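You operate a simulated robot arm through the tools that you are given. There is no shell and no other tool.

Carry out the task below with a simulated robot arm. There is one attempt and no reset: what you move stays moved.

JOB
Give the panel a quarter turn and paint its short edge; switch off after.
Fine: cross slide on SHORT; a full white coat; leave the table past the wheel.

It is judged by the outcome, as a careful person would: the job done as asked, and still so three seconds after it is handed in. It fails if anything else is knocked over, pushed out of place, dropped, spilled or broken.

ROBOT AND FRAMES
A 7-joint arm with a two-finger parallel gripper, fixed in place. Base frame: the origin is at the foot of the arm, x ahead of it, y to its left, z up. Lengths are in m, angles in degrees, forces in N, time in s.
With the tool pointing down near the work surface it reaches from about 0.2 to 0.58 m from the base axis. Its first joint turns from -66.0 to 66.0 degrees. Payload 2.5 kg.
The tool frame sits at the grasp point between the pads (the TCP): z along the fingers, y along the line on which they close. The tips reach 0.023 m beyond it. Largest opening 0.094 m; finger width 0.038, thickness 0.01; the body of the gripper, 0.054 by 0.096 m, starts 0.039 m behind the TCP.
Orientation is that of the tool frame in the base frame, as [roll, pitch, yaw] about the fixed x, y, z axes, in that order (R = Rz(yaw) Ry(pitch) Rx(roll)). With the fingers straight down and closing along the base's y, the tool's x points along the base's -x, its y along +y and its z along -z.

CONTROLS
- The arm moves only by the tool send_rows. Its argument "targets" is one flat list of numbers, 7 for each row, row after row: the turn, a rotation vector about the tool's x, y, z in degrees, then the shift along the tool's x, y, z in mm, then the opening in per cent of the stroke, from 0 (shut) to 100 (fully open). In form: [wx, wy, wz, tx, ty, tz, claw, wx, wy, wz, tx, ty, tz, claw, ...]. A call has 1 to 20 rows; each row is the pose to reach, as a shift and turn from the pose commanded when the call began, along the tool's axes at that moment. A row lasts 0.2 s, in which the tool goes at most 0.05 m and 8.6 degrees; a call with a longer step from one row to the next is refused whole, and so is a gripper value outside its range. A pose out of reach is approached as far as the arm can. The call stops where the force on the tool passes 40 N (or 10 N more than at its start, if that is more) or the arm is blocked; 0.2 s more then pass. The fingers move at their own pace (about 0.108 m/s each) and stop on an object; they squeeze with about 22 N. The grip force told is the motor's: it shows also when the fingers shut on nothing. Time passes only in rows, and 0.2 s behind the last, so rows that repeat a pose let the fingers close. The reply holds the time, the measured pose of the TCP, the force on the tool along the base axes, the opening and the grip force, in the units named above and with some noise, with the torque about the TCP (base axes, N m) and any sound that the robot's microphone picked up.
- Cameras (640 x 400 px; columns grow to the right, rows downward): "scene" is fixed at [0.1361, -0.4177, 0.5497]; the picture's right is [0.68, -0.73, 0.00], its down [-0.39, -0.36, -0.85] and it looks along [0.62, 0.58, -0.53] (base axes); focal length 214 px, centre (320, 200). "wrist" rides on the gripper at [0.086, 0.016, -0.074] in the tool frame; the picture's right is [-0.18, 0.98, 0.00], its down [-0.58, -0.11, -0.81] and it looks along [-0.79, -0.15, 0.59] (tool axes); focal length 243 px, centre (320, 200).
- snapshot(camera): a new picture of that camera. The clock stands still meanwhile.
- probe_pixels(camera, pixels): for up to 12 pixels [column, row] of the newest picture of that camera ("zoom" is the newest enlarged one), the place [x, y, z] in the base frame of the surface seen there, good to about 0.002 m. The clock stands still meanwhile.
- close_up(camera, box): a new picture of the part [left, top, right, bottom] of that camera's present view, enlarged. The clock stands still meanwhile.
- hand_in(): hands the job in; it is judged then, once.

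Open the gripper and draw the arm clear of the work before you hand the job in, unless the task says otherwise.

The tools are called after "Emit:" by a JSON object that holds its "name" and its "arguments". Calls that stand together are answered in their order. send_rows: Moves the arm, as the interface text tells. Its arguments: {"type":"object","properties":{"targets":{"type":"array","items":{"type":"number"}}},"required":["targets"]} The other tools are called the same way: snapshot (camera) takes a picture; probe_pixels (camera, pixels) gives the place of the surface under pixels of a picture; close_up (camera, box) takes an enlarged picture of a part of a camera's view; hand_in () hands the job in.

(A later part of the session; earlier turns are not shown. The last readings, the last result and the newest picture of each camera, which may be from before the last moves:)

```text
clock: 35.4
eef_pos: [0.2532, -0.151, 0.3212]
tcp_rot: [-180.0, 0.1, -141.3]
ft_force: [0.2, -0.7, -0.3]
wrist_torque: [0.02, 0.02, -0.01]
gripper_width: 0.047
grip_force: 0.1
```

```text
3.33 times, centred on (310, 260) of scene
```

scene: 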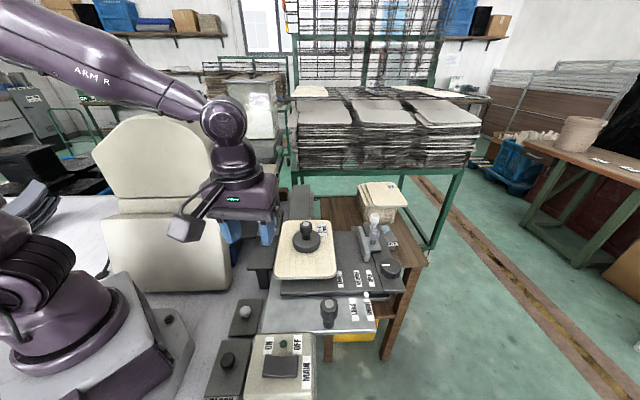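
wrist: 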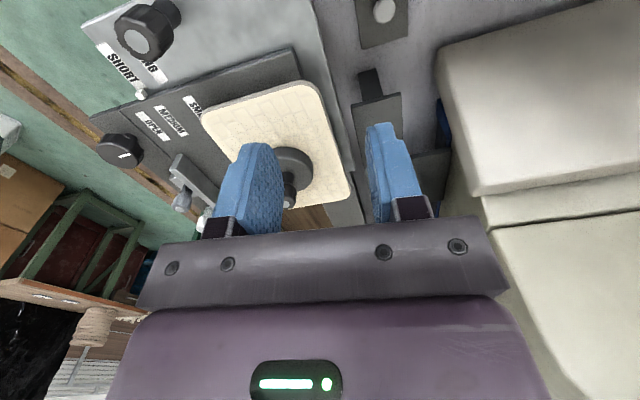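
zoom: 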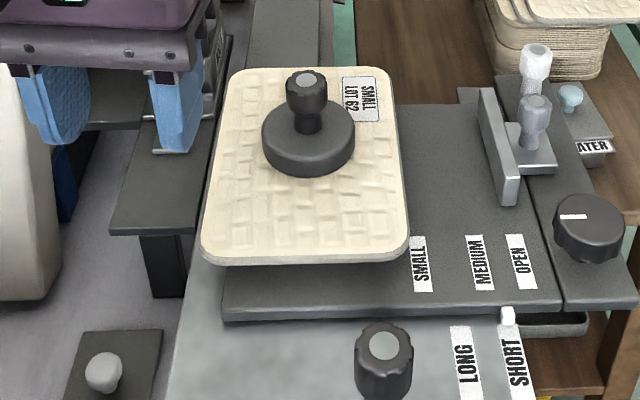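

The whole slide moved. I probe the weight and the panel's outline for their new places.

Emit:
{"name": "probe_pixels", "arguments": {"camera": "zoom", "pixels": [[306, 80], [300, 100], [308, 125], [275, 135], [345, 130], [310, 150], [270, 160], [235, 75], [385, 75], [210, 250], [405, 250], [308, 210]]}}

Emit:
{"name": "probe_pixels", "arguments": {"camera": "wrist", "pixels": [[205, 120], [315, 85], [350, 195], [260, 100], [334, 140], [290, 178], [292, 150], [310, 165], [240, 90], [332, 130], [345, 180], [235, 140]]}}

```text
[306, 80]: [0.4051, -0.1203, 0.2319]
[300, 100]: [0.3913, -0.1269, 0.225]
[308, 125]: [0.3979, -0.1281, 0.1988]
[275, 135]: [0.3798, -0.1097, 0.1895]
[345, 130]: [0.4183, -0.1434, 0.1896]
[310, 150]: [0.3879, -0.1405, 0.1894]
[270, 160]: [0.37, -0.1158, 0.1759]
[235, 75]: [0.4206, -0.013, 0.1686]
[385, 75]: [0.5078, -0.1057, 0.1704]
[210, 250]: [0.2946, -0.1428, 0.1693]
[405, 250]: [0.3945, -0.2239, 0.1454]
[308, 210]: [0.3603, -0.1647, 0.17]
```

```text
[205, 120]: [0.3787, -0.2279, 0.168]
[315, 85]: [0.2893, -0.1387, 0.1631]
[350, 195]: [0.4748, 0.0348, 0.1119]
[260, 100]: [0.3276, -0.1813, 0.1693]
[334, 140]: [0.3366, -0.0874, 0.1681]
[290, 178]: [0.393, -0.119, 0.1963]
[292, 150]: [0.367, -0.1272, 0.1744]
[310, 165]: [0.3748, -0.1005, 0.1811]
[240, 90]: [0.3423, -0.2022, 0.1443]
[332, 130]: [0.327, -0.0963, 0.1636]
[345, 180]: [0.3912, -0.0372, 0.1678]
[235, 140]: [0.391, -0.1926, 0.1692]
```

From these points the machine's axes lie at 45°: panel centre ≈ (0.403,-0.122), panel about 0.13 x 0.187 m, wheel surface at A≈0.272. I go above the weight's knob, turning the tool to yaw -135, with the fingers open.

Emit:
{"name": "send_rows", "arguments": {"targets": [0, 0, -2, -34, -18, 0, 100, 0, 0, -4, -68, -36, 0, 100, 0, 0, -6, -102, -54, 0, 100, 0, 0, -6.3, -135, -71, 10, 100, 0, 0, -6.3, -135, -71, 10, 100]}}

Emit:
{"name": "snapshot", "arguments": {"camera": "wrist"}}

Emit:
{"name": "snapshot", "arguments": {"camera": "scene"}}

```text
clock: 36.6
eef_pos: [0.4038, -0.1223, 0.3107]
tcp_rot: [-180.0, 0.1, -134.9]
ft_force: [0.7, -0.1, 0.2]
wrist_torque: [-0.01, -0.03, 0.02]
gripper_width: 0.0941
grip_force: 0.0
```

```text
taken
```

wrist: 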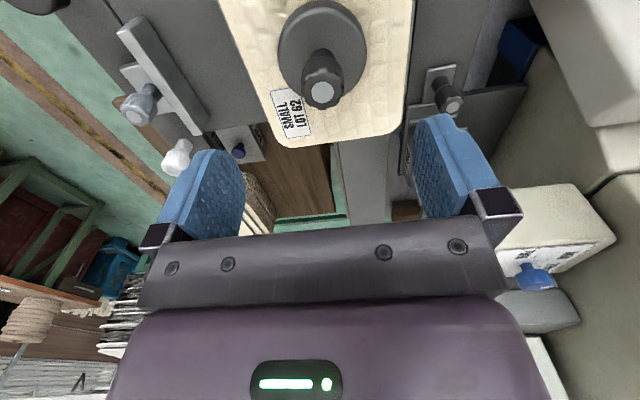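

```text
taken
```

scene: 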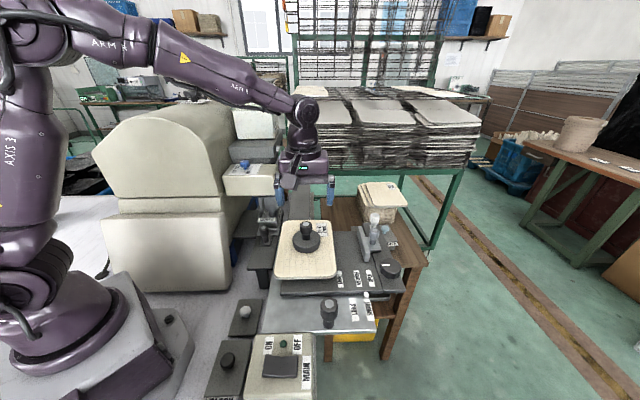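

I probe the weight's knob and disc in this view to centre on it.

Emit:
{"name": "probe_pixels", "arguments": {"camera": "wrist", "pixels": [[322, 93], [322, 70], [285, 50], [362, 50], [322, 10], [300, 90], [342, 88], [322, 105], [290, 80], [355, 80], [310, 60], [336, 60]]}}

Emit:
{"name": "close_up", "arguments": {"camera": "wrist", "box": [210, 0, 450, 150]}}

```text
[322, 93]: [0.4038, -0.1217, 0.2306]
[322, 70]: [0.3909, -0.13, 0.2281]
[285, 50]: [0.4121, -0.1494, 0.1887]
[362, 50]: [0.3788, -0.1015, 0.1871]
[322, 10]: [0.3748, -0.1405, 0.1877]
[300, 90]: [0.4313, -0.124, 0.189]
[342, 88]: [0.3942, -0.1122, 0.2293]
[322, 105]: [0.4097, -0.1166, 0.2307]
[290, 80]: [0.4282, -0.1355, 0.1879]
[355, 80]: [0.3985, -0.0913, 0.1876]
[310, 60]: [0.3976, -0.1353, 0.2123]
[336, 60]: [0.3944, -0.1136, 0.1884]
```

```text
2.67 times, centred on (330, 75) of wrist
```

zoom: 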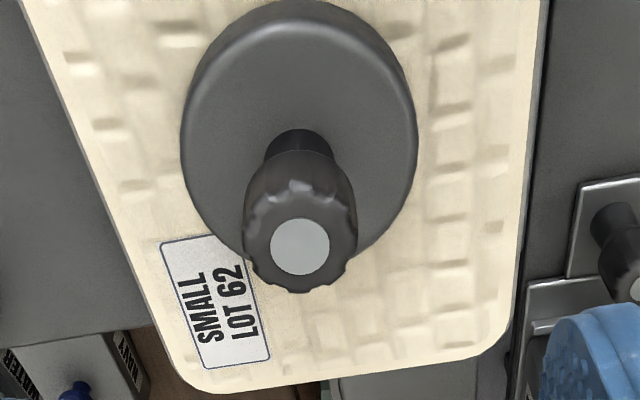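

The knob top (0.404,-0.122,0.231) lies right under the tool. I lower to z≈0.219 and close on it.

Emit:
{"name": "send_rows", "arguments": {"targets": [0, 0, 0, 0, 0, 40, 100, 0, 0, 0, 0, 0, 75, 100, 0, 0, 0, 0, 0, 91, 100, 0, 0, 0, 0, 0, 91, 0, 0, 0, 0, 0, 0, 91, 0, 0, 0, 0, 0, 0, 91, 0]}}

```text
clock: 38.0
eef_pos: [0.4064, -0.1236, 0.2195]
tcp_rot: [-180.0, -0.1, -135.0]
ft_force: [0.5, 0.4, 0.0]
wrist_torque: [0.04, -0.05, 0.01]
gripper_width: 0.0297
grip_force: 21.8
```

Gripped (0.0297 m). I twist 16° as a test and look whether the panel follows.

Emit:
{"name": "send_rows", "arguments": {"targets": [0, 0, -4, 0, 0, 0, 0, 0, 0, -8, 0, 0, 0, 0, 0, 0, -12, 0, 0, 0, 0, 0, 0, -16, 0, 0, 0, 0]}}

Emit:
{"name": "snapshot", "arguments": {"camera": "scene"}}

Emit:
{"name": "close_up", "arguments": {"camera": "scene", "box": [240, 190, 400, 310]}}

```text
clock: 39.0
eef_pos: [0.4047, -0.1225, 0.2198]
tcp_rot: [179.9, 0.0, -118.8]
ft_force: [-0.1, 0.1, -0.3]
wrist_torque: [0.0, 0.0, -0.03]
gripper_width: 0.0294
grip_force: 21.8
```

```text
taken
```

scene: 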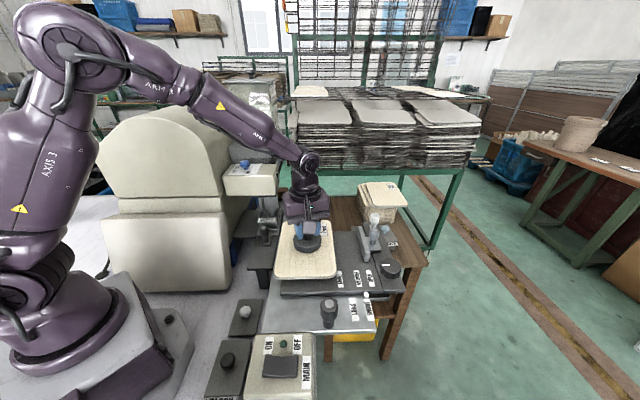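

```text
3.33 times, centred on (320, 250) of scene
```

zoom: 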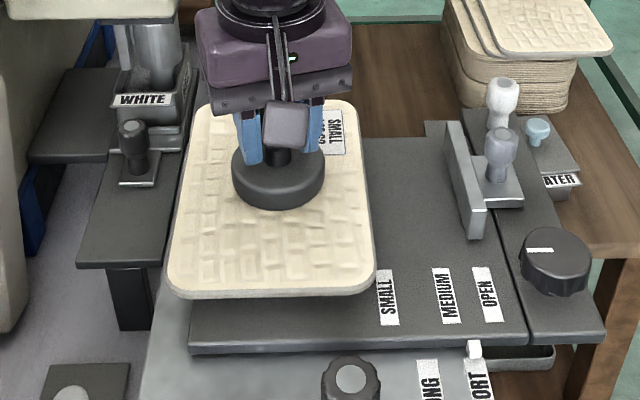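

The panel did not follow: only the weight (or its knob) turned. I let go and rise, then examine dial E, which may drive or lock the turntable.

Emit:
{"name": "send_rows", "arguments": {"targets": [0, 0, 0, 0, 0, 0, 60, 0, 0, 0, 0, 0, 0, 100, 0, 0, 0, 0, 0, -40, 100, 0, 0, 0, 0, 0, -80, 100]}}

Emit:
{"name": "snapshot", "arguments": {"camera": "wrist"}}

Emit:
{"name": "close_up", "arguments": {"camera": "wrist", "box": [210, 0, 450, 150]}}

```text
clock: 40.0
eef_pos: [0.4008, -0.1224, 0.2972]
tcp_rot: [-179.9, 0.0, -118.9]
ft_force: [0.2, 0.6, -0.4]
wrist_torque: [-0.03, -0.02, 0.0]
gripper_width: 0.0939
grip_force: 0.0
```

```text
taken
```

wrist: 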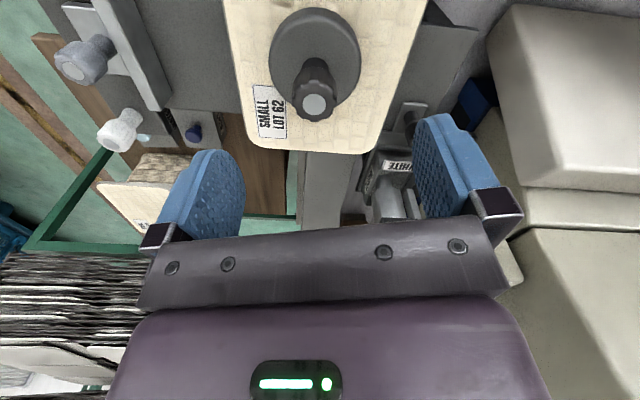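

```text
2.67 times, centred on (330, 75) of wrist
```

zoom: 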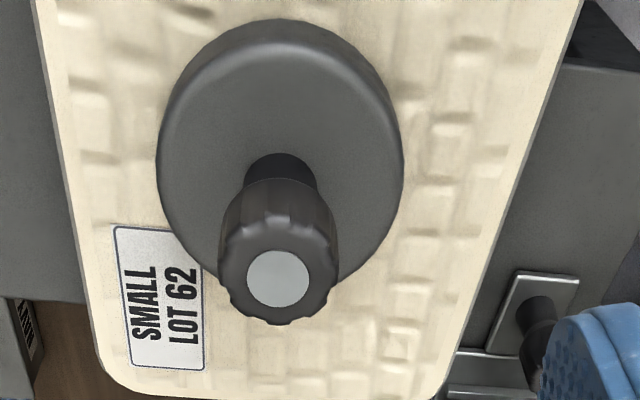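

I move to see dial E from the front.

Emit:
{"name": "send_rows", "arguments": {"targets": [0, 0, 4, 29, -29, 0, 100, 0, 0, 8, 58, -58, 0, 100, 0, 0, 12, 87, -87, 0, 100, 0, 0, 16, 116, -117, 0, 100, 0, 0, 16, 143, -146, 0, 100]}}

Emit:
{"name": "snapshot", "arguments": {"camera": "wrist"}}

Emit:
{"name": "close_up", "arguments": {"camera": "wrist", "box": [240, 20, 440, 150]}}

Emit:
{"name": "probe_pixels", "arguments": {"camera": "wrist", "pixels": [[320, 80], [335, 90], [305, 80], [320, 60], [320, 100], [345, 70], [340, 110], [380, 120], [300, 40], [370, 60], [420, 60], [440, 30]]}}

```text
clock: 41.2
eef_pos: [0.4616, -0.3198, 0.2945]
tcp_rot: [179.9, 0.0, -135.0]
ft_force: [-0.2, -0.1, -0.8]
wrist_torque: [-0.02, 0.0, 0.03]
gripper_width: 0.0939
grip_force: 0.0
```

```text
taken
```

wrist: 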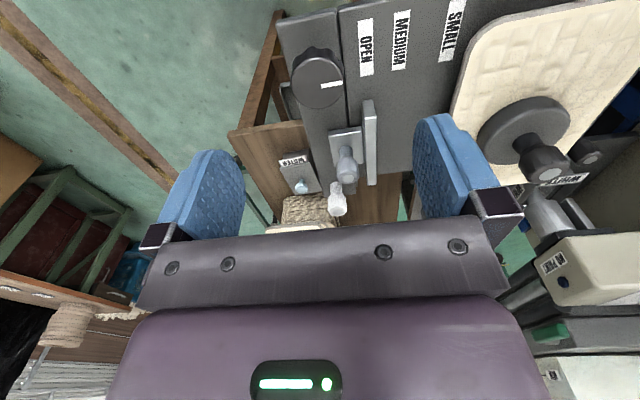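

```text
3.08 times, centred on (340, 85) of wrist
```

zoom: 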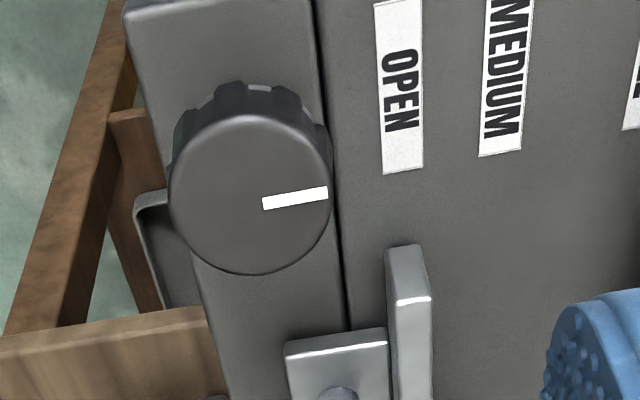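

```text
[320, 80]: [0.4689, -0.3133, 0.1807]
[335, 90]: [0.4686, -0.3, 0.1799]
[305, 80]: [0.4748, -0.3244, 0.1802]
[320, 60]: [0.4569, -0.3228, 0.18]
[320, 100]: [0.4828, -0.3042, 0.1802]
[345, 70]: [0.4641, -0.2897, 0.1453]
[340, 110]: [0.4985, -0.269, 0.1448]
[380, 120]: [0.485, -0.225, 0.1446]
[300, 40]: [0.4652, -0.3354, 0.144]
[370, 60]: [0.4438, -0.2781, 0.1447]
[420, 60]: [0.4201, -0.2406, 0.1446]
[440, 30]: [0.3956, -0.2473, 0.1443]
```

Dial E's top centre is at about (0.474,-0.312,0.180), about 0.05 m wide, unlabelled. I lower onto it, grip it, and turn it a little to see what it does.

Emit:
{"name": "send_rows", "arguments": {"targets": [0, 0, 0, -14, -3, 40, 100, 0, 0, 0, -14, -3, 80, 100, 0, 0, 0, -14, -3, 115, 100, 0, 0, 0, -14, -3, 115, 0, 0, 0, 0, -14, -3, 115, 0, 0, 0, 0, -14, -3, 115, 0]}}

Emit:
{"name": "close_up", "arguments": {"camera": "scene", "box": [260, 190, 420, 310]}}

```text
clock: 42.6
eef_pos: [0.4743, -0.312, 0.182]
tcp_rot: [180.0, 0.0, -135.0]
ft_force: [0.0, -0.2, -2.6]
wrist_torque: [-0.13, -0.07, 0.03]
gripper_width: 0.0433
grip_force: 44.8
```

```text
3.33 times, centred on (340, 250) of scene
```

zoom: 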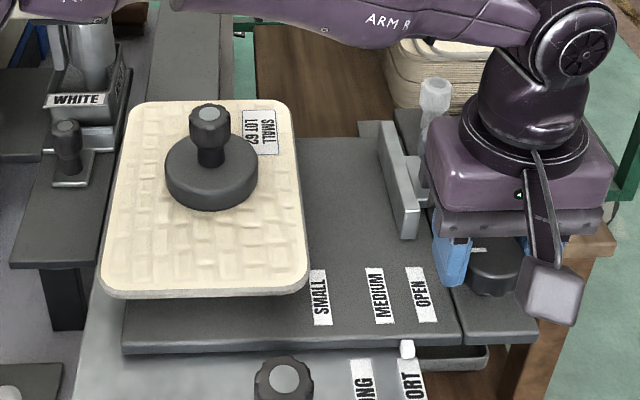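

Gripped at 0.0433 m. I twist 16° and watch torque and panel.

Emit:
{"name": "send_rows", "arguments": {"targets": [0, 0, -4, 0, 0, 0, 0, 0, 0, -8, 0, 0, 0, 0, 0, 0, -12, 0, 0, 0, 0, 0, 0, -16, 0, 0, 0, 0]}}

Emit:
{"name": "close_up", "arguments": {"camera": "scene", "box": [260, 190, 420, 310]}}

```text
clock: 43.6
eef_pos: [0.4734, -0.3104, 0.1817]
tcp_rot: [179.7, -0.1, -119.0]
ft_force: [3.8, -7.2, -30.5]
wrist_torque: [0.1, -0.28, -0.01]
gripper_width: 0.0433
grip_force: 45.3
```

```text
3.33 times, centred on (340, 250) of scene
```

zoom: 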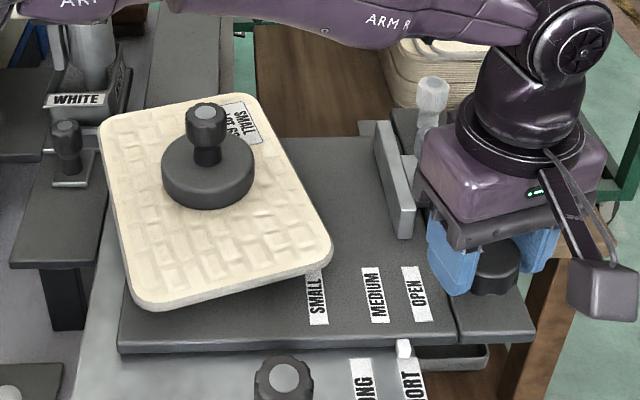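

Dial E drives the turntable 1:1: the panel has turned about 16°. The vertical force reached -30 N though, so I open the fingers to relieve it and re-check centring.

Emit:
{"name": "send_rows", "arguments": {"targets": [0, 0, 0, 0, 0, 0, 100, 0, 0, 0, 0, 0, 0, 100, 0, 0, 0, 0, 0, 0, 100]}}

Emit:
{"name": "close_up", "arguments": {"camera": "scene", "box": [320, 220, 420, 300]}}

Emit:
{"name": "snapshot", "arguments": {"camera": "wrist"}}

```text
clock: 44.4
eef_pos: [0.4743, -0.3112, 0.1857]
tcp_rot: [-180.0, 0.0, -119.0]
ft_force: [-0.4, 1.4, 0.9]
wrist_torque: [0.0, 0.02, -0.02]
gripper_width: 0.094
grip_force: 0.1
```

```text
5.00 times, centred on (370, 260) of scene
```

zoom: 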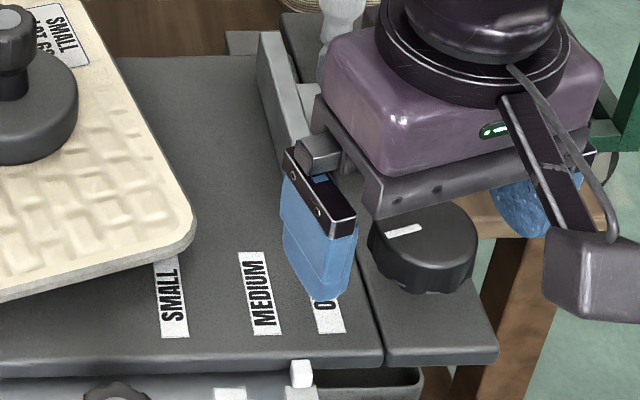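

```text
taken
```

wrist: 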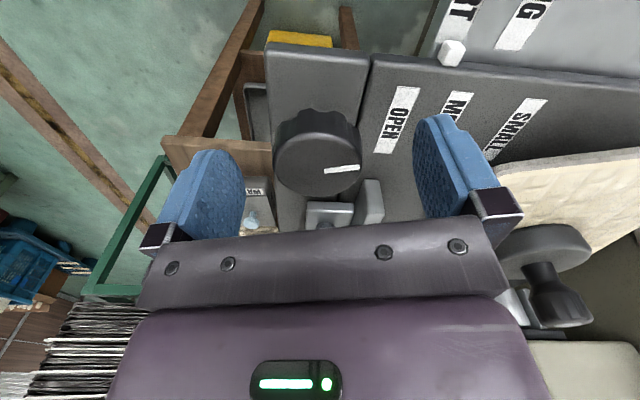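

I probe the dial's top in the wrist view to recentre.

Emit:
{"name": "close_up", "arguments": {"camera": "wrist", "box": [260, 90, 380, 210]}}

Emit:
{"name": "probe_pixels", "arguments": {"camera": "wrist", "pixels": [[318, 165], [285, 165], [350, 155], [318, 145], [318, 190], [300, 150], [340, 185]]}}

```text
3.33 times, centred on (320, 150) of wrist
```

zoom: 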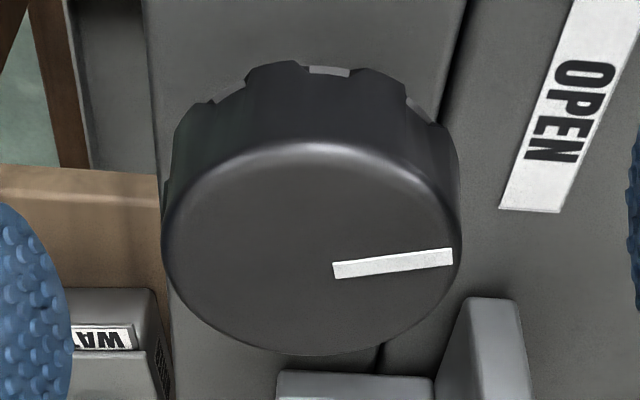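

```text
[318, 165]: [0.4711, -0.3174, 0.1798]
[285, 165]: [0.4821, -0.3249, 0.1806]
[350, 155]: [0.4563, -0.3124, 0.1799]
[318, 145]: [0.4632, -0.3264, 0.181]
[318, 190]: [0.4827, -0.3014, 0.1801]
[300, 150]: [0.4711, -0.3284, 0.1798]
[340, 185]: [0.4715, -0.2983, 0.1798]
```

Dial centre ≈ (0.473,-0.315). I shift 3 mm, lower 6 mm, grip again and turn on by 30°.

Emit:
{"name": "send_rows", "arguments": {"targets": [0, 0, 0, 3, 0, 6, 100, 0, 0, 0, 3, 0, 6, 0, 0, 0, 0, 3, 0, 6, 0, 0, 0, 0, 3, 0, 6, 0, 0, 0, -5, 3, 0, 6, 0, 0, 0, -10, 3, 0, 6, 0, 0, 0, -15, 3, 0, 6, 0, 0, 0, -20, 3, 0, 6, 0, 0, 0, -25, 3, 0, 6, 0, 0, 0, -30, 3, 0, 6, 0]}}

Emit:
{"name": "close_up", "arguments": {"camera": "scene", "box": [260, 190, 420, 310]}}

```text
clock: 46.6
eef_pos: [0.4732, -0.3119, 0.1787]
tcp_rot: [-179.9, 0.0, -89.0]
ft_force: [5.8, -1.8, 2.6]
wrist_torque: [0.05, 0.0, -0.73]
gripper_width: 0.0434
grip_force: 45.1
```

```text
3.33 times, centred on (340, 250) of scene
```

zoom: 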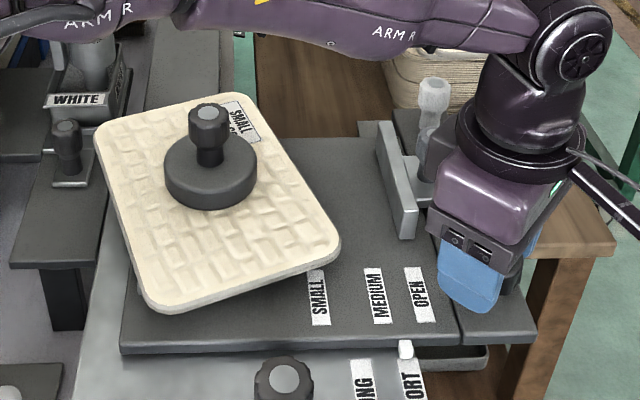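

The panel has turned less than the fingers (about 30° in total) and a torque of -0.73 N m remains. I hold for a moment to see if it creeps along.

Emit:
{"name": "send_rows", "arguments": {"targets": [0, 0, 0, 0, 0, 0, 0, 0, 0, 0, 0, 0, 0, 0, 0, 0, 0, 0, 0, 0, 0, 0, 0, 0, 0, 0, 0, 0]}}

Emit:
{"name": "close_up", "arguments": {"camera": "scene", "box": [260, 190, 420, 310]}}

Emit:
{"name": "snapshot", "arguments": {"camera": "wrist"}}

```text
clock: 47.6
eef_pos: [0.4746, -0.3117, 0.1802]
tcp_rot: [-179.9, 0.0, -88.9]
ft_force: [8.8, -2.0, 5.1]
wrist_torque: [0.12, -0.16, -0.03]
gripper_width: 0.043
grip_force: 44.9
```

```text
3.33 times, centred on (340, 250) of scene
```

zoom: 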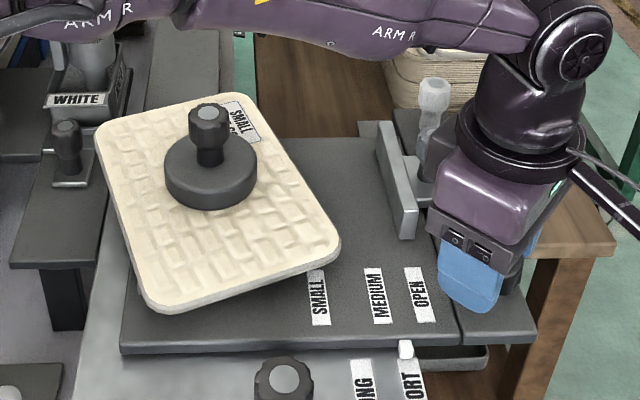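

```text
taken
```

wrist: 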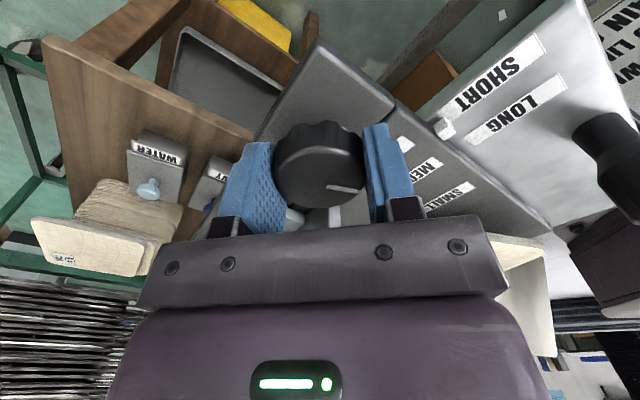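

It slipped during the faster turn. I open, recentre and will turn more slowly.

Emit:
{"name": "send_rows", "arguments": {"targets": [0, 0, 0, 0, 0, 0, 60, 0, 0, 0, 0, 0, 0, 100, 0, 0, 0, 0, 0, 0, 100]}}

Emit:
{"name": "close_up", "arguments": {"camera": "wrist", "box": [240, 80, 400, 220]}}

Emit:
{"name": "probe_pixels", "arguments": {"camera": "wrist", "pixels": [[320, 165], [280, 165], [355, 165], [320, 150], [320, 190], [300, 150], [340, 185]]}}

```text
clock: 48.4
eef_pos: [0.4722, -0.3125, 0.1779]
tcp_rot: [180.0, 0.1, -89.0]
ft_force: [0.5, 0.8, -0.9]
wrist_torque: [0.0, 0.03, 0.0]
gripper_width: 0.094
grip_force: 0.0
```

```text
2.86 times, centred on (320, 150) of wrist
```

zoom: 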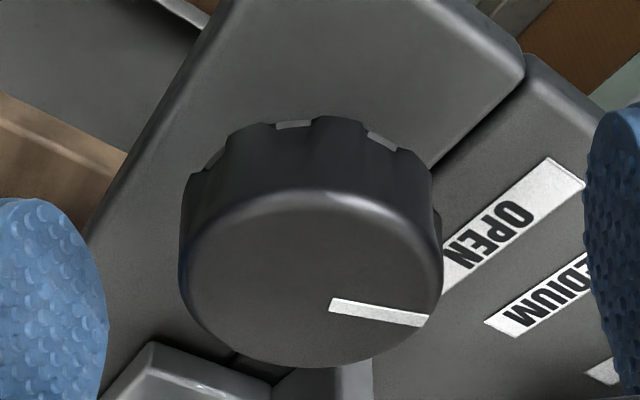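

```text
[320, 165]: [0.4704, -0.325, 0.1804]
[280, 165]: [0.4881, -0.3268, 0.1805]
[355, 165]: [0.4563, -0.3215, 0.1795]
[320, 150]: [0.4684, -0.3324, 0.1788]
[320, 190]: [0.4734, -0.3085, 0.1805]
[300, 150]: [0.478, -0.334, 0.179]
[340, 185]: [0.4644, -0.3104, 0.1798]
```

The dial has turned about 27° of the needed 90. I raise, rewind the tool to yaw -135, lower again centred and grip.

Emit:
{"name": "send_rows", "arguments": {"targets": [0, 0, 0, 0, 0, -28, 100, 0, 0, 8, 2, -1.3, -28, 100, 0, 0, 16, 2, -1.3, -28, 100, 0, 0, 24, 2, -1.3, -28, 100, 0, 0, 32, 2, -1.3, -28, 100, 0, 0, 40, 2, -1.3, -28, 100, 0, 0, 46, 2, -1.3, -28, 100, 0, 0, 46, 2, -1.3, 0, 100, 0, 0, 46, 2, -1.3, 2, 0, 0, 0, 46, 2, -1.3, 2, 0, 0, 0, 46, 2, -1.3, 2, 0, 0, 0, 46, 2, -1.3, 2, 0]}}

```text
clock: 51.0
eef_pos: [0.4766, -0.3125, 0.1762]
tcp_rot: [179.9, 0.1, -135.0]
ft_force: [-15.4, 12.0, 6.7]
wrist_torque: [-0.08, 0.42, -0.16]
gripper_width: 0.0431
grip_force: 45.0
```

There's a side force of about 19 N along -A, so I shift the grip 2.5 mm toward -A to relieve it before turning.

Emit:
{"name": "send_rows", "arguments": {"targets": [0, 0, 0, 0, 1, 0, 0, 0, 0, 0, 0, 2.5, 0, 0]}}

```text
clock: 51.6
eef_pos: [0.4733, -0.3121, 0.1757]
tcp_rot: [-179.7, 0.0, -134.9]
ft_force: [10.4, -1.4, -10.9]
wrist_torque: [-0.7, 0.27, -0.18]
gripper_width: 0.0434
grip_force: 44.9
```

Forces are smaller now. I turn slowly, 3° per row.

Emit:
{"name": "send_rows", "arguments": {"targets": [0, 0, -3, 0, -0.5, 0, 0, 0, 0, -6, 0, -0.5, 0, 0, 0, 0, -9, 0, -0.5, 0, 0, 0, 0, -12, 0, -0.5, 0, 0, 0, 0, -15, 0, -0.5, 0, 0, 0, 0, -18, 0, -0.5, 0, 0, 0, 0, -21, 0, -0.5, 0, 0, 0, 0, -24, 0, -0.5, 0, 0]}}

Emit:
{"name": "close_up", "arguments": {"camera": "scene", "box": [260, 190, 420, 310]}}

```text
clock: 53.4
eef_pos: [0.4741, -0.3141, 0.1775]
tcp_rot: [-179.7, -0.1, -111.1]
ft_force: [7.6, -7.4, 1.4]
wrist_torque: [-0.23, -0.2, -0.74]
gripper_width: 0.0434
grip_force: 45.1
```

```text
3.33 times, centred on (340, 250) of scene
```

zoom: 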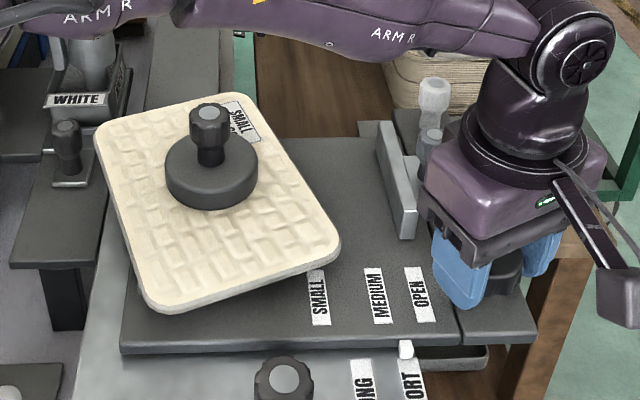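

Blocked again at the same angle: there's a stop this way at about 27°. I turn the other way instead; first I relax the grip and then turn slowly clockwise.

Emit:
{"name": "send_rows", "arguments": {"targets": [0, 0, 0, 0, 0, 0, 100, 0, 0, 0, 0, 0, 0, 100, 0, 0, 0, 0, 0, 0, 0, 0, 0, 0, 0, 0, 0, 0, 0, 0, 0, 0, 0, 0, 0]}}

```text
clock: 54.6
eef_pos: [0.4733, -0.3143, 0.1762]
tcp_rot: [-179.8, 0.0, -110.8]
ft_force: [11.8, -2.8, -6.3]
wrist_torque: [-0.49, -0.54, -0.03]
gripper_width: 0.0433
grip_force: 44.8
```

Emit:
{"name": "send_rows", "arguments": {"targets": [0, 0, 4, 0, 0, 0, 0, 0, 0, 8, 0, 0, 0, 0, 0, 0, 12, 0, 0, 0, 0, 0, 0, 16, 0, 0, 0, 0, 0, 0, 20, 0, 0, 0, 0, 0, 0, 24, 0, 0, 0, 0]}}

Emit:
{"name": "close_up", "arguments": {"camera": "scene", "box": [260, 190, 420, 310]}}

```text
clock: 56.0
eef_pos: [0.4722, -0.3129, 0.1761]
tcp_rot: [180.0, 0.0, -135.1]
ft_force: [4.7, -2.1, -2.2]
wrist_torque: [0.82, -0.47, 0.1]
gripper_width: 0.0431
grip_force: 45.0
```

```text
3.33 times, centred on (340, 250) of scene
```

zoom: 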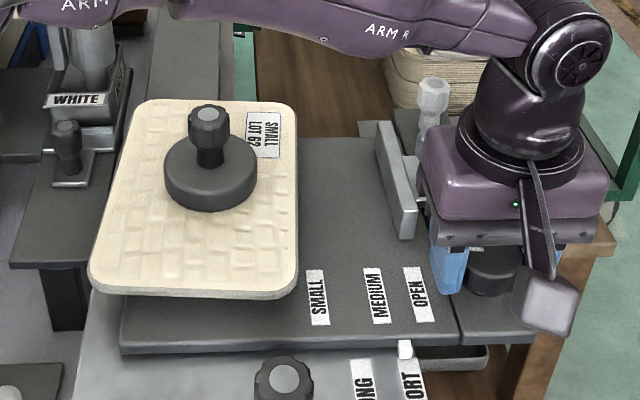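

It follows clockwise. I turn on clockwise another 40°.

Emit:
{"name": "send_rows", "arguments": {"targets": [0, 0, 4, 0, 0, 0, 0, 0, 0, 8, 0, 0, 0, 0, 0, 0, 12, 0, 0, 0, 0, 0, 0, 16, 0, 0, 0, 0, 0, 0, 20, 0, 0, 0, 0, 0, 0, 24, 0, 0, 0, 0, 0, 0, 28, 0, 0, 0, 0, 0, 0, 32, 0, 0, 0, 0, 0, 0, 36, 0, 0, 0, 0, 0, 0, 40, 0, 0, 0, 0]}}

Emit:
{"name": "close_up", "arguments": {"camera": "scene", "box": [260, 190, 420, 310]}}

```text
clock: 58.2
eef_pos: [0.4727, -0.3113, 0.177]
tcp_rot: [180.0, 0.1, -175.1]
ft_force: [7.4, -4.5, -4.9]
wrist_torque: [-0.08, 0.06, 0.02]
gripper_width: 0.0433
grip_force: 45.0
```

```text
3.33 times, centred on (340, 250) of scene
```

zoom: 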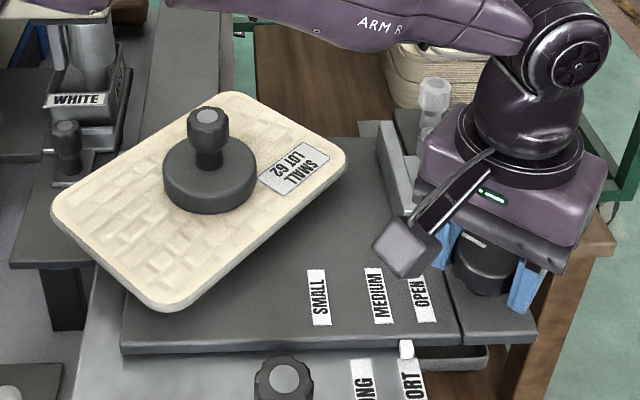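

The panel is about halfway. I open, raise, rewind the tool to yaw -120, and grip again.

Emit:
{"name": "send_rows", "arguments": {"targets": [0, 0, 0, 0, 0, 0, 100, 0, 0, 0, 0, 0, 0, 100, 0, 0, 0, 0, 0, -30, 100, 0, 0, -8, 0, 0, -30, 100, 0, 0, -16, 0, 0, -30, 100, 0, 0, -24, 0, 0, -30, 100, 0, 0, -32, 0, 0, -30, 100, 0, 0, -40, 0, 0, -30, 100, 0, 0, -48, 0, 0, -30, 100, 0, 0, -55, 0, 0, -30, 100, 0, 0, -55, 0, 0, 0, 100, 0, 0, -55, 0, 0, 0, 0, 0, 0, -55, 0, 0, 0, 0, 0, 0, -55, 0, 0, 0, 0]}}

Emit:
{"name": "close_up", "arguments": {"camera": "scene", "box": [260, 190, 420, 310]}}

```text
clock: 61.2
eef_pos: [0.4731, -0.3142, 0.1759]
tcp_rot: [180.0, 0.0, -119.9]
ft_force: [0.8, -0.9, -1.1]
wrist_torque: [-0.09, -0.1, -0.02]
gripper_width: 0.0434
grip_force: 44.8
```

```text
3.33 times, centred on (340, 250) of scene
```

zoom: 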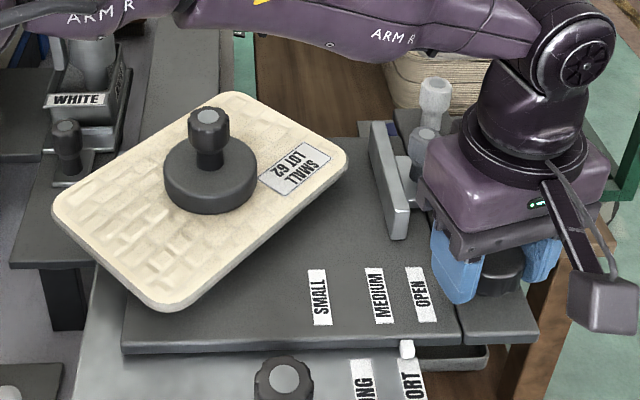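

The grip is clean. (The fence bar seems nudged a few mm; I'll check later.) I turn 36° more clockwise.

Emit:
{"name": "send_rows", "arguments": {"targets": [0, 0, 4, 0, 0, 0, 0, 0, 0, 8, 0, 0, 0, 0, 0, 0, 12, 0, 0, 0, 0, 0, 0, 16, 0, 0, 0, 0, 0, 0, 20, 0, 0, 0, 0, 0, 0, 24, 0, 0, 0, 0, 0, 0, 28, 0, 0, 0, 0, 0, 0, 32, 0, 0, 0, 0, 0, 0, 36, 0, 0, 0, 0]}}

Emit:
{"name": "close_up", "arguments": {"camera": "scene", "box": [240, 190, 400, 310]}}

Emit:
{"name": "close_up", "arguments": {"camera": "scene", "box": [340, 200, 420, 260]}}

```text
clock: 63.2
eef_pos: [0.474, -0.3122, 0.1766]
tcp_rot: [180.0, -0.1, -156.1]
ft_force: [0.0, -1.8, -13.5]
wrist_torque: [0.18, -0.32, -0.05]
gripper_width: 0.043
grip_force: 45.3
```

```text
3.33 times, centred on (320, 250) of scene
```

zoom: 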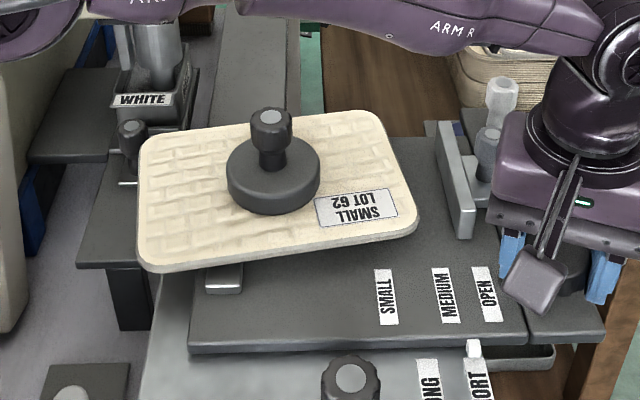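

```text
6.67 times, centred on (380, 230) of scene
```

zoom: 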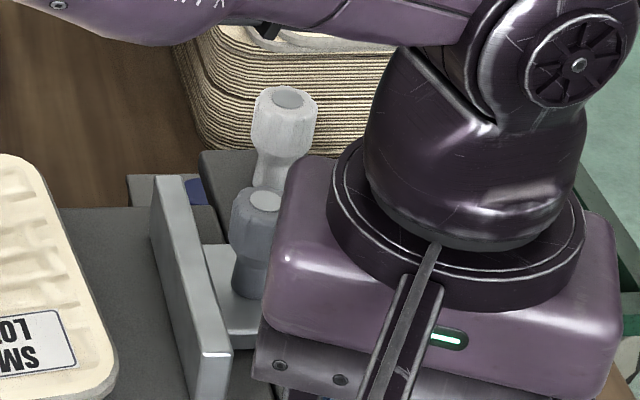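

About 80° done. I turn 9° more, then measure the panel's edge angle by probing.

Emit:
{"name": "send_rows", "arguments": {"targets": [0, 0, 3, 0, 0, 0, 0, 0, 0, 6, 0, 0, 0, 0, 0, 0, 9, 0, 0, 0, 0]}}

Emit:
{"name": "close_up", "arguments": {"camera": "scene", "box": [240, 190, 400, 310]}}

Emit:
{"name": "probe_pixels", "arguments": {"camera": "zoom", "pixels": [[160, 258], [200, 255], [300, 247], [390, 236], [146, 245], [142, 150], [390, 130], [418, 220], [205, 340], [510, 335], [445, 130], [470, 225]]}}

```text
clock: 64.0
eef_pos: [0.4736, -0.312, 0.176]
tcp_rot: [180.0, -0.1, -165.0]
ft_force: [0.7, 0.1, -9.6]
wrist_torque: [-0.62, 0.68, -0.01]
gripper_width: 0.0431
grip_force: 45.4
```

```text
3.33 times, centred on (320, 250) of scene
```

zoom: 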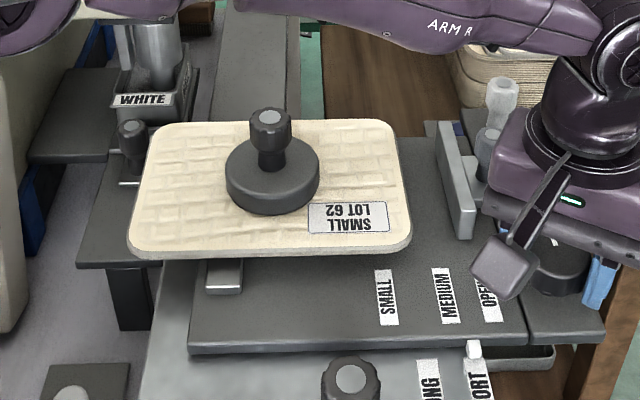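

```text
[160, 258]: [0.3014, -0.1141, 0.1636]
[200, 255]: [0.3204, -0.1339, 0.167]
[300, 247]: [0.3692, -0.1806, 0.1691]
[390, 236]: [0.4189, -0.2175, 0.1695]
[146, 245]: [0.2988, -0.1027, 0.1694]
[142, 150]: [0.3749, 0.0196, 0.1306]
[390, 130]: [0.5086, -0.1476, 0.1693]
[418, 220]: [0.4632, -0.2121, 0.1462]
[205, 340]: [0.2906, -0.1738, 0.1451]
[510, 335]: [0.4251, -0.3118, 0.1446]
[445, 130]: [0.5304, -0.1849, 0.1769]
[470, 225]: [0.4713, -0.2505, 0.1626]
```

The panel looks parallel to the plate's edge now. I open the fingers only a little (to miss the fence), rise, and draw back to measure.

Emit:
{"name": "send_rows", "arguments": {"targets": [0, 0, 0, 0, 0, 0, 56, 0, 0, 0, 0, 0, 0, 56, 0, 0, 0, 0, 0, -30, 56, 0, 0, 0, 0, 0, -70, 56, 0, 0, 0, 0, 0, -110, 56, 0, 0, 0, 40, 0, -120, 56, 0, 0, 0, 80, 0, -130, 56]}}

Emit:
{"name": "snapshot", "arguments": {"camera": "scene"}}

Emit:
{"name": "close_up", "arguments": {"camera": "scene", "box": [260, 210, 400, 310]}}

```text
clock: 65.6
eef_pos: [0.397, -0.3323, 0.3074]
tcp_rot: [-180.0, 0.0, -165.0]
ft_force: [-1.0, 0.2, 0.1]
wrist_torque: [0.0, -0.03, -0.01]
gripper_width: 0.0525
grip_force: 0.1
```

```text
taken
```

scene: 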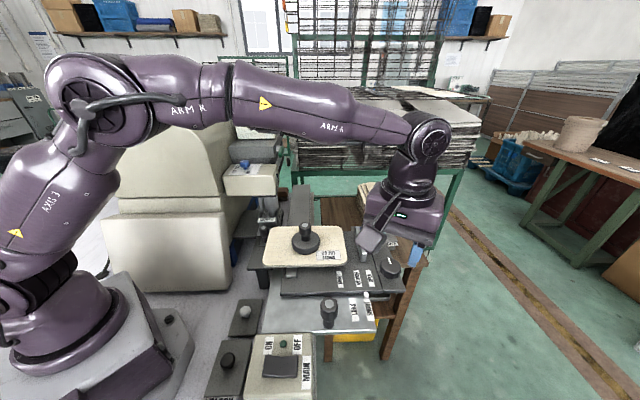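

```text
4.00 times, centred on (330, 260) of scene
```

zoom: 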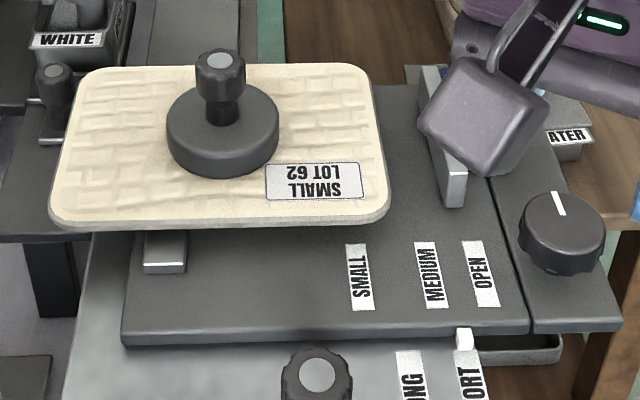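

The dial's line now points along +B, a quarter turn from before. I zoom on the panel's front edge and compare with the plate's edge.

Emit:
{"name": "close_up", "arguments": {"camera": "scene", "box": [265, 245, 365, 305]}}

Emit:
{"name": "probe_pixels", "arguments": {"camera": "zoom", "pixels": [[60, 130], [120, 130], [200, 127], [300, 124], [400, 122], [480, 118], [130, 315], [200, 312], [300, 310], [400, 306], [500, 302], [580, 300]]}}

```text
6.40 times, centred on (315, 275) of scene
```

zoom: 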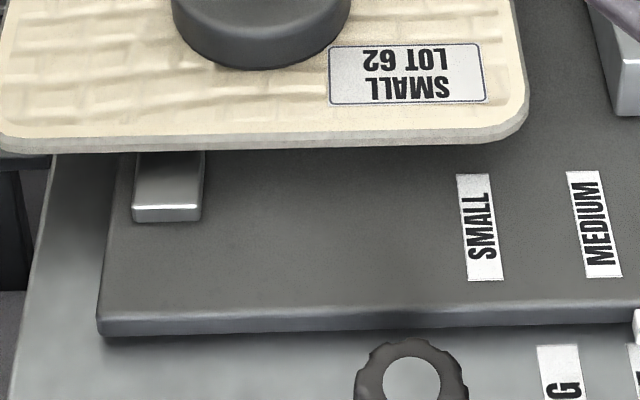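

```text
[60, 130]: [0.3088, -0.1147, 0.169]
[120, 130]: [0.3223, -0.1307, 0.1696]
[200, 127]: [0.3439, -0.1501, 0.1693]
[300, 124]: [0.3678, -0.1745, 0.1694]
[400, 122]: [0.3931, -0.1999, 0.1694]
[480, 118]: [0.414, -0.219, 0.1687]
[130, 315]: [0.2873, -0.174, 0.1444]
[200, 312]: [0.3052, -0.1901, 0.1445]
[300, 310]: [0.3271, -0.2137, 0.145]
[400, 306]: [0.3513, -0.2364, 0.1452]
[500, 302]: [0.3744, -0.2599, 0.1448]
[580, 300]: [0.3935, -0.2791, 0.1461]
```

The panel edge is parallel to the table within about 1°. The fence bar was nudged some mm off OPEN by my finger, so I'll push it back: I go over the spot between panel and fence with shut fingers.

Emit:
{"name": "send_rows", "arguments": {"targets": [0, 0, -6, -25, 23, 0, 0, 0, 0, -12, -50, 46, 0, 0, 0, 0, -18, -75, 69, 0, 0, 0, 0, -24, -100, 92, 0, 0, 0, 0, -30, -126, 114, 0, 0, 0, 0, -30, -126, 114, 0, 0]}}

Emit:
{"name": "snapshot", "arguments": {"camera": "wrist"}}

Emit:
{"name": "close_up", "arguments": {"camera": "wrist", "box": [180, 0, 340, 170]}}

Emit:
{"name": "probe_pixels", "arguments": {"camera": "wrist", "pixels": [[225, 60], [240, 100], [250, 130], [220, 110], [210, 130], [240, 60], [300, 60], [280, 120]]}}

```text
clock: 67.0
eef_pos: [0.4886, -0.1865, 0.3081]
tcp_rot: [180.0, 0.0, -134.9]
ft_force: [0.7, -0.9, 0.0]
wrist_torque: [0.02, -0.04, 0.04]
gripper_width: 0.0001
grip_force: 22.3
```

```text
taken
```

wrist: 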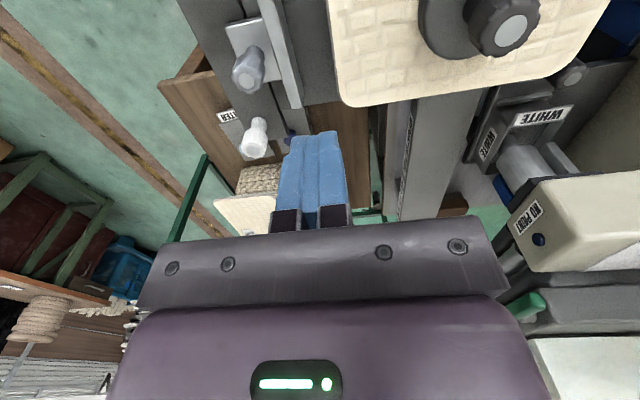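

```text
2.35 times, centred on (260, 85) of wrist
```

zoom: 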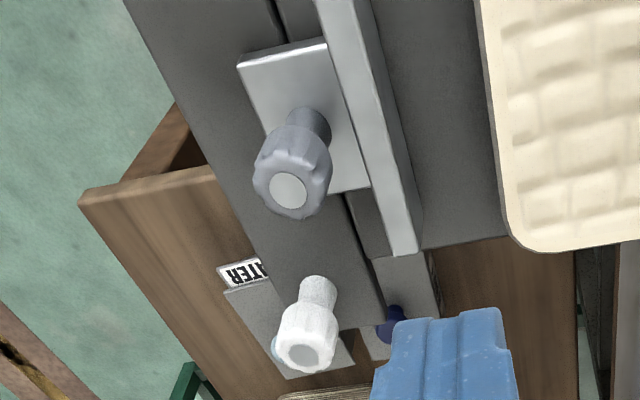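

```text
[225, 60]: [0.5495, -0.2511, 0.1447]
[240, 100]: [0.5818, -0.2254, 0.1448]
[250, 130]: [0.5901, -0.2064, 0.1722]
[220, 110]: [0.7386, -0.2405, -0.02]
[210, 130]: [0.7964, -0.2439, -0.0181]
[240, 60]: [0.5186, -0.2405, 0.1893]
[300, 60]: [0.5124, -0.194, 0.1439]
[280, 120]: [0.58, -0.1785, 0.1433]
```

I probe handle C and the bar top precisely.

Emit:
{"name": "probe_pixels", "arguments": {"camera": "wrist", "pixels": [[247, 80], [248, 88], [244, 74], [281, 51], [290, 85], [272, 20], [262, 62], [255, 127]]}}

```text
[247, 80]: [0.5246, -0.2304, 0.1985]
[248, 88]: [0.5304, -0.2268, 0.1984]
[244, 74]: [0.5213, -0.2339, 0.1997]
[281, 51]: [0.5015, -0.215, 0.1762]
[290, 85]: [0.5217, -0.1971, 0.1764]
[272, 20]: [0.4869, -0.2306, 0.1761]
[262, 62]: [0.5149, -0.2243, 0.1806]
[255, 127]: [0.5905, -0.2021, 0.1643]
```

C must go about 8–9 mm toward +A. I lower to z≈0.205 (tips above the bar) and push C gently.

Emit:
{"name": "send_rows", "arguments": {"targets": [0, 0, 0, 5.6, 0, 40, 0, 0, 0, 0, 5.6, 0, 80, 0, 0, 0, 0, 5.6, 0, 103, 0, 0, 0, 0, 5.6, -15, 103, 0, 0, 0, 0, 5.6, -25, 103, 0, 0, 0, 0, 5.6, -30, 103, 0, 0, 0, 0, 5.6, -34, 103, 0]}}

Emit:
{"name": "close_up", "arguments": {"camera": "scene", "box": [310, 210, 410, 290]}}

```text
clock: 68.6
eef_pos: [0.508, -0.219, 0.2045]
tcp_rot: [179.8, 0.0, -135.0]
ft_force: [0.5, 0.8, -0.6]
wrist_torque: [0.02, 0.05, -0.03]
gripper_width: 0.0
grip_force: 22.1
```

```text
5.00 times, centred on (360, 250) of scene
```

zoom: 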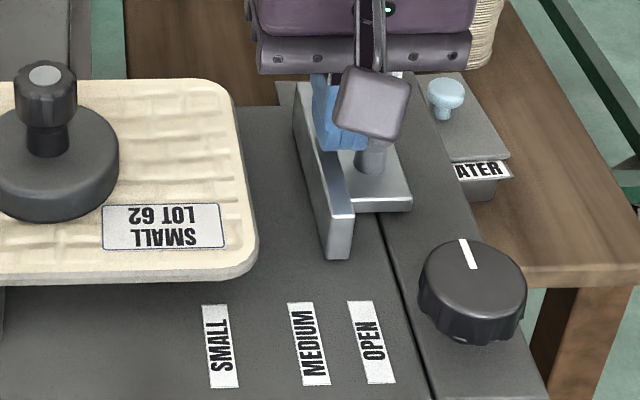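

No contact force yet; I go on in 2 mm steps.

Emit:
{"name": "send_rows", "arguments": {"targets": [0, 0, 0, 0, -2, 0, 0, 0, 0, 0, 0, -4, 0, 0]}}

Emit:
{"name": "close_up", "arguments": {"camera": "scene", "box": [310, 210, 410, 290]}}

```text
clock: 69.2
eef_pos: [0.5111, -0.2216, 0.2039]
tcp_rot: [180.0, 0.0, -135.0]
ft_force: [-1.0, -1.0, 0.4]
wrist_torque: [-0.02, 0.01, 0.02]
gripper_width: 0.0
grip_force: 21.6
```

```text
5.00 times, centred on (360, 250) of scene
```

zoom: 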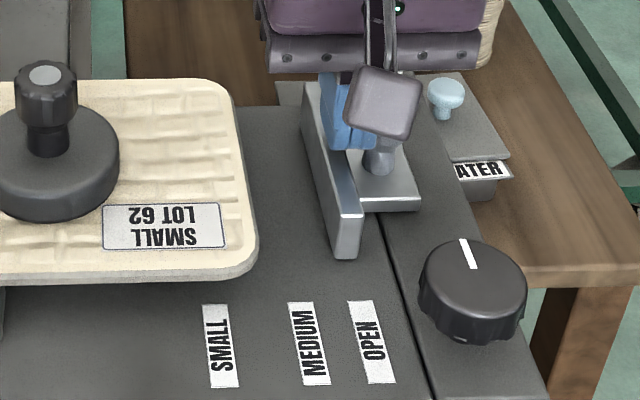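

The bar moves with it (now near x=348 here, target about 353). I push 2 mm more, then 1.

Emit:
{"name": "send_rows", "arguments": {"targets": [0, 0, 0, 0, -1.5, 0, 0, 0, 0, 0, 0, -3, 0, 0]}}

Emit:
{"name": "close_up", "arguments": {"camera": "scene", "box": [310, 210, 410, 290]}}

```text
clock: 69.8
eef_pos: [0.513, -0.2242, 0.2031]
tcp_rot: [-179.9, 0.0, -135.0]
ft_force: [-0.4, 0.7, -0.6]
wrist_torque: [0.01, 0.02, -0.01]
gripper_width: 0.0001
grip_force: 22.3
```

```text
5.00 times, centred on (360, 250) of scene
```

zoom: 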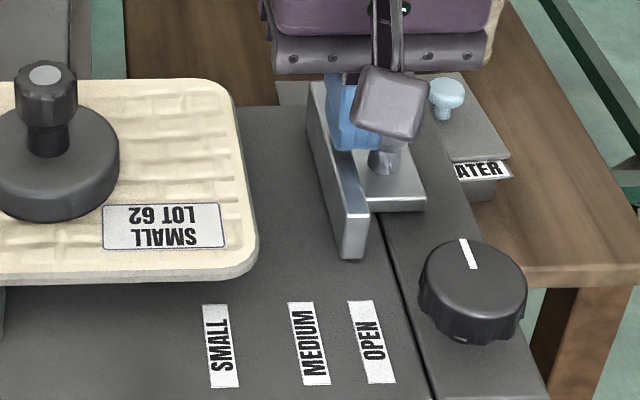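

The fence bar again sits at the OPEN mark. Now I back off, rise and go look down at the green lever, gripper open.

Emit:
{"name": "send_rows", "arguments": {"targets": [0, 0, 0, 0, 12, 0, 0, 0, 0, 0, 0, 20, -40, 0, 0, 0, 0, 0, 20, -85, 0, 0, 0, 0, 0, 20, -130, 0, 0, 0, 0, 0, 20, -175, 50, 0, 0, 0, -22, 49, -190, 100, 0, 0, 0, -44, 78, -200, 100, 0, 0, 0, -66, 107, -210, 100, 0, 0, 0, -89, 136, -217, 100, 0, 0, 0, -111, 165, -217, 100, 0, 0, 0, -133, 194, -217, 100, 0, 0, 0, -156, 221, -217, 100]}}

Emit:
{"name": "snapshot", "arguments": {"camera": "wrist"}}

Emit:
{"name": "close_up", "arguments": {"camera": "wrist", "box": [260, 90, 420, 240]}}

Emit:
{"name": "snapshot", "arguments": {"camera": "scene"}}

```text
clock: 72.4
eef_pos: [0.4668, 0.041, 0.4218]
tcp_rot: [180.0, 0.0, -134.9]
ft_force: [0.4, -0.2, -0.6]
wrist_torque: [0.0, 0.01, 0.02]
gripper_width: 0.0938
grip_force: 0.0
```

```text
taken
```

wrist: 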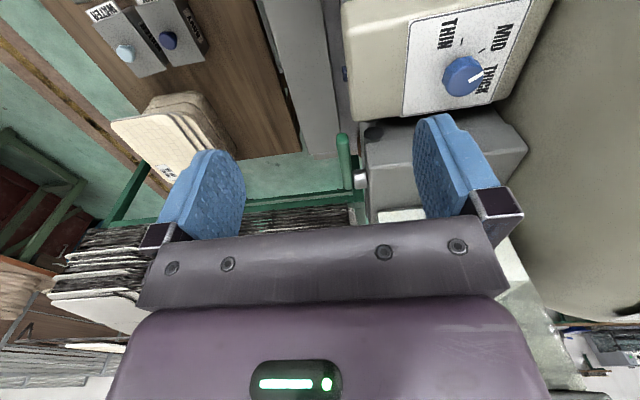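

```text
2.67 times, centred on (340, 165) of wrist
```

zoom: 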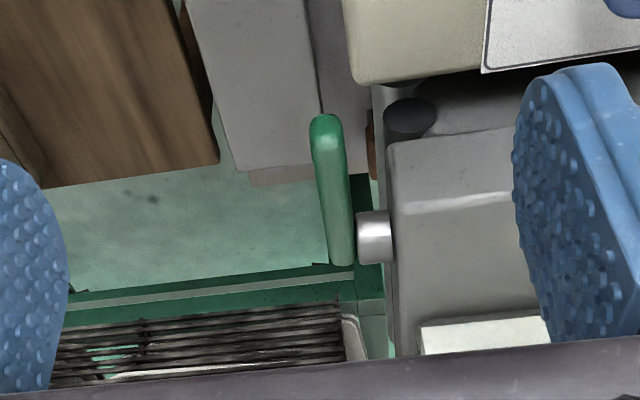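

```text
taken
```

scene: 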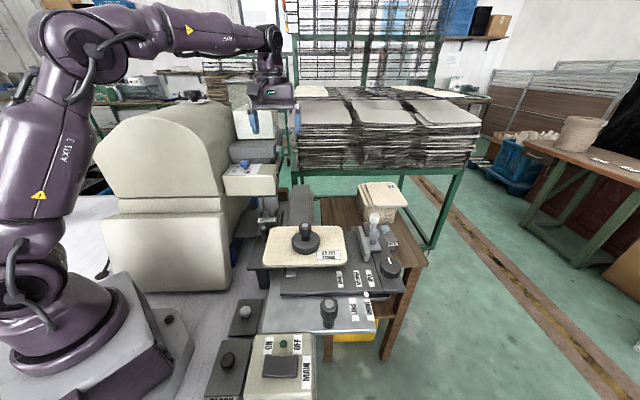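

The lever stands clear of the box by the silver stub. I zoom on the blue dial too, and probe lever and box.

Emit:
{"name": "close_up", "arguments": {"camera": "wrist", "box": [400, 0, 540, 120]}}

Emit:
{"name": "probe_pixels", "arguments": {"camera": "wrist", "pixels": [[341, 138], [342, 150], [345, 165], [347, 188], [360, 180], [368, 165], [366, 180], [372, 150], [390, 190], [346, 100], [366, 200], [400, 212]]}}

```text
3.33 times, centred on (470, 60) of wrist
```

zoom: 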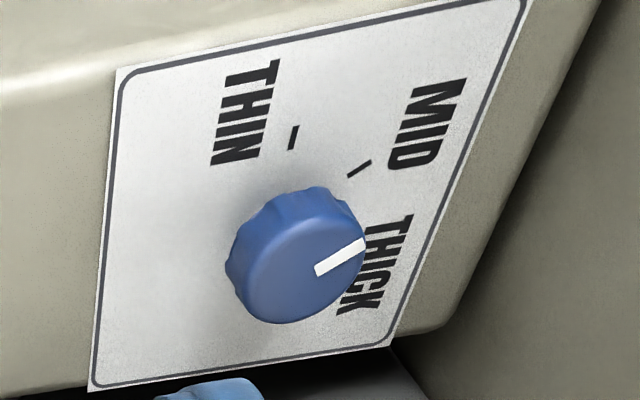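

```text
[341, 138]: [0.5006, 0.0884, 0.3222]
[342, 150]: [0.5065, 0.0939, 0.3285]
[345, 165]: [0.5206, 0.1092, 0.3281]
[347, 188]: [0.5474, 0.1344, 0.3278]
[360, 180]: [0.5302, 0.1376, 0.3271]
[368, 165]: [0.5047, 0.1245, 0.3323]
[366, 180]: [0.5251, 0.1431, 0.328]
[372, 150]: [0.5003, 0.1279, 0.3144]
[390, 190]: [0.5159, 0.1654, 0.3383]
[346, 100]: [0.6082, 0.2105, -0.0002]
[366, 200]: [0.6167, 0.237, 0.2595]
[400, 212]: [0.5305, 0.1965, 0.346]
```

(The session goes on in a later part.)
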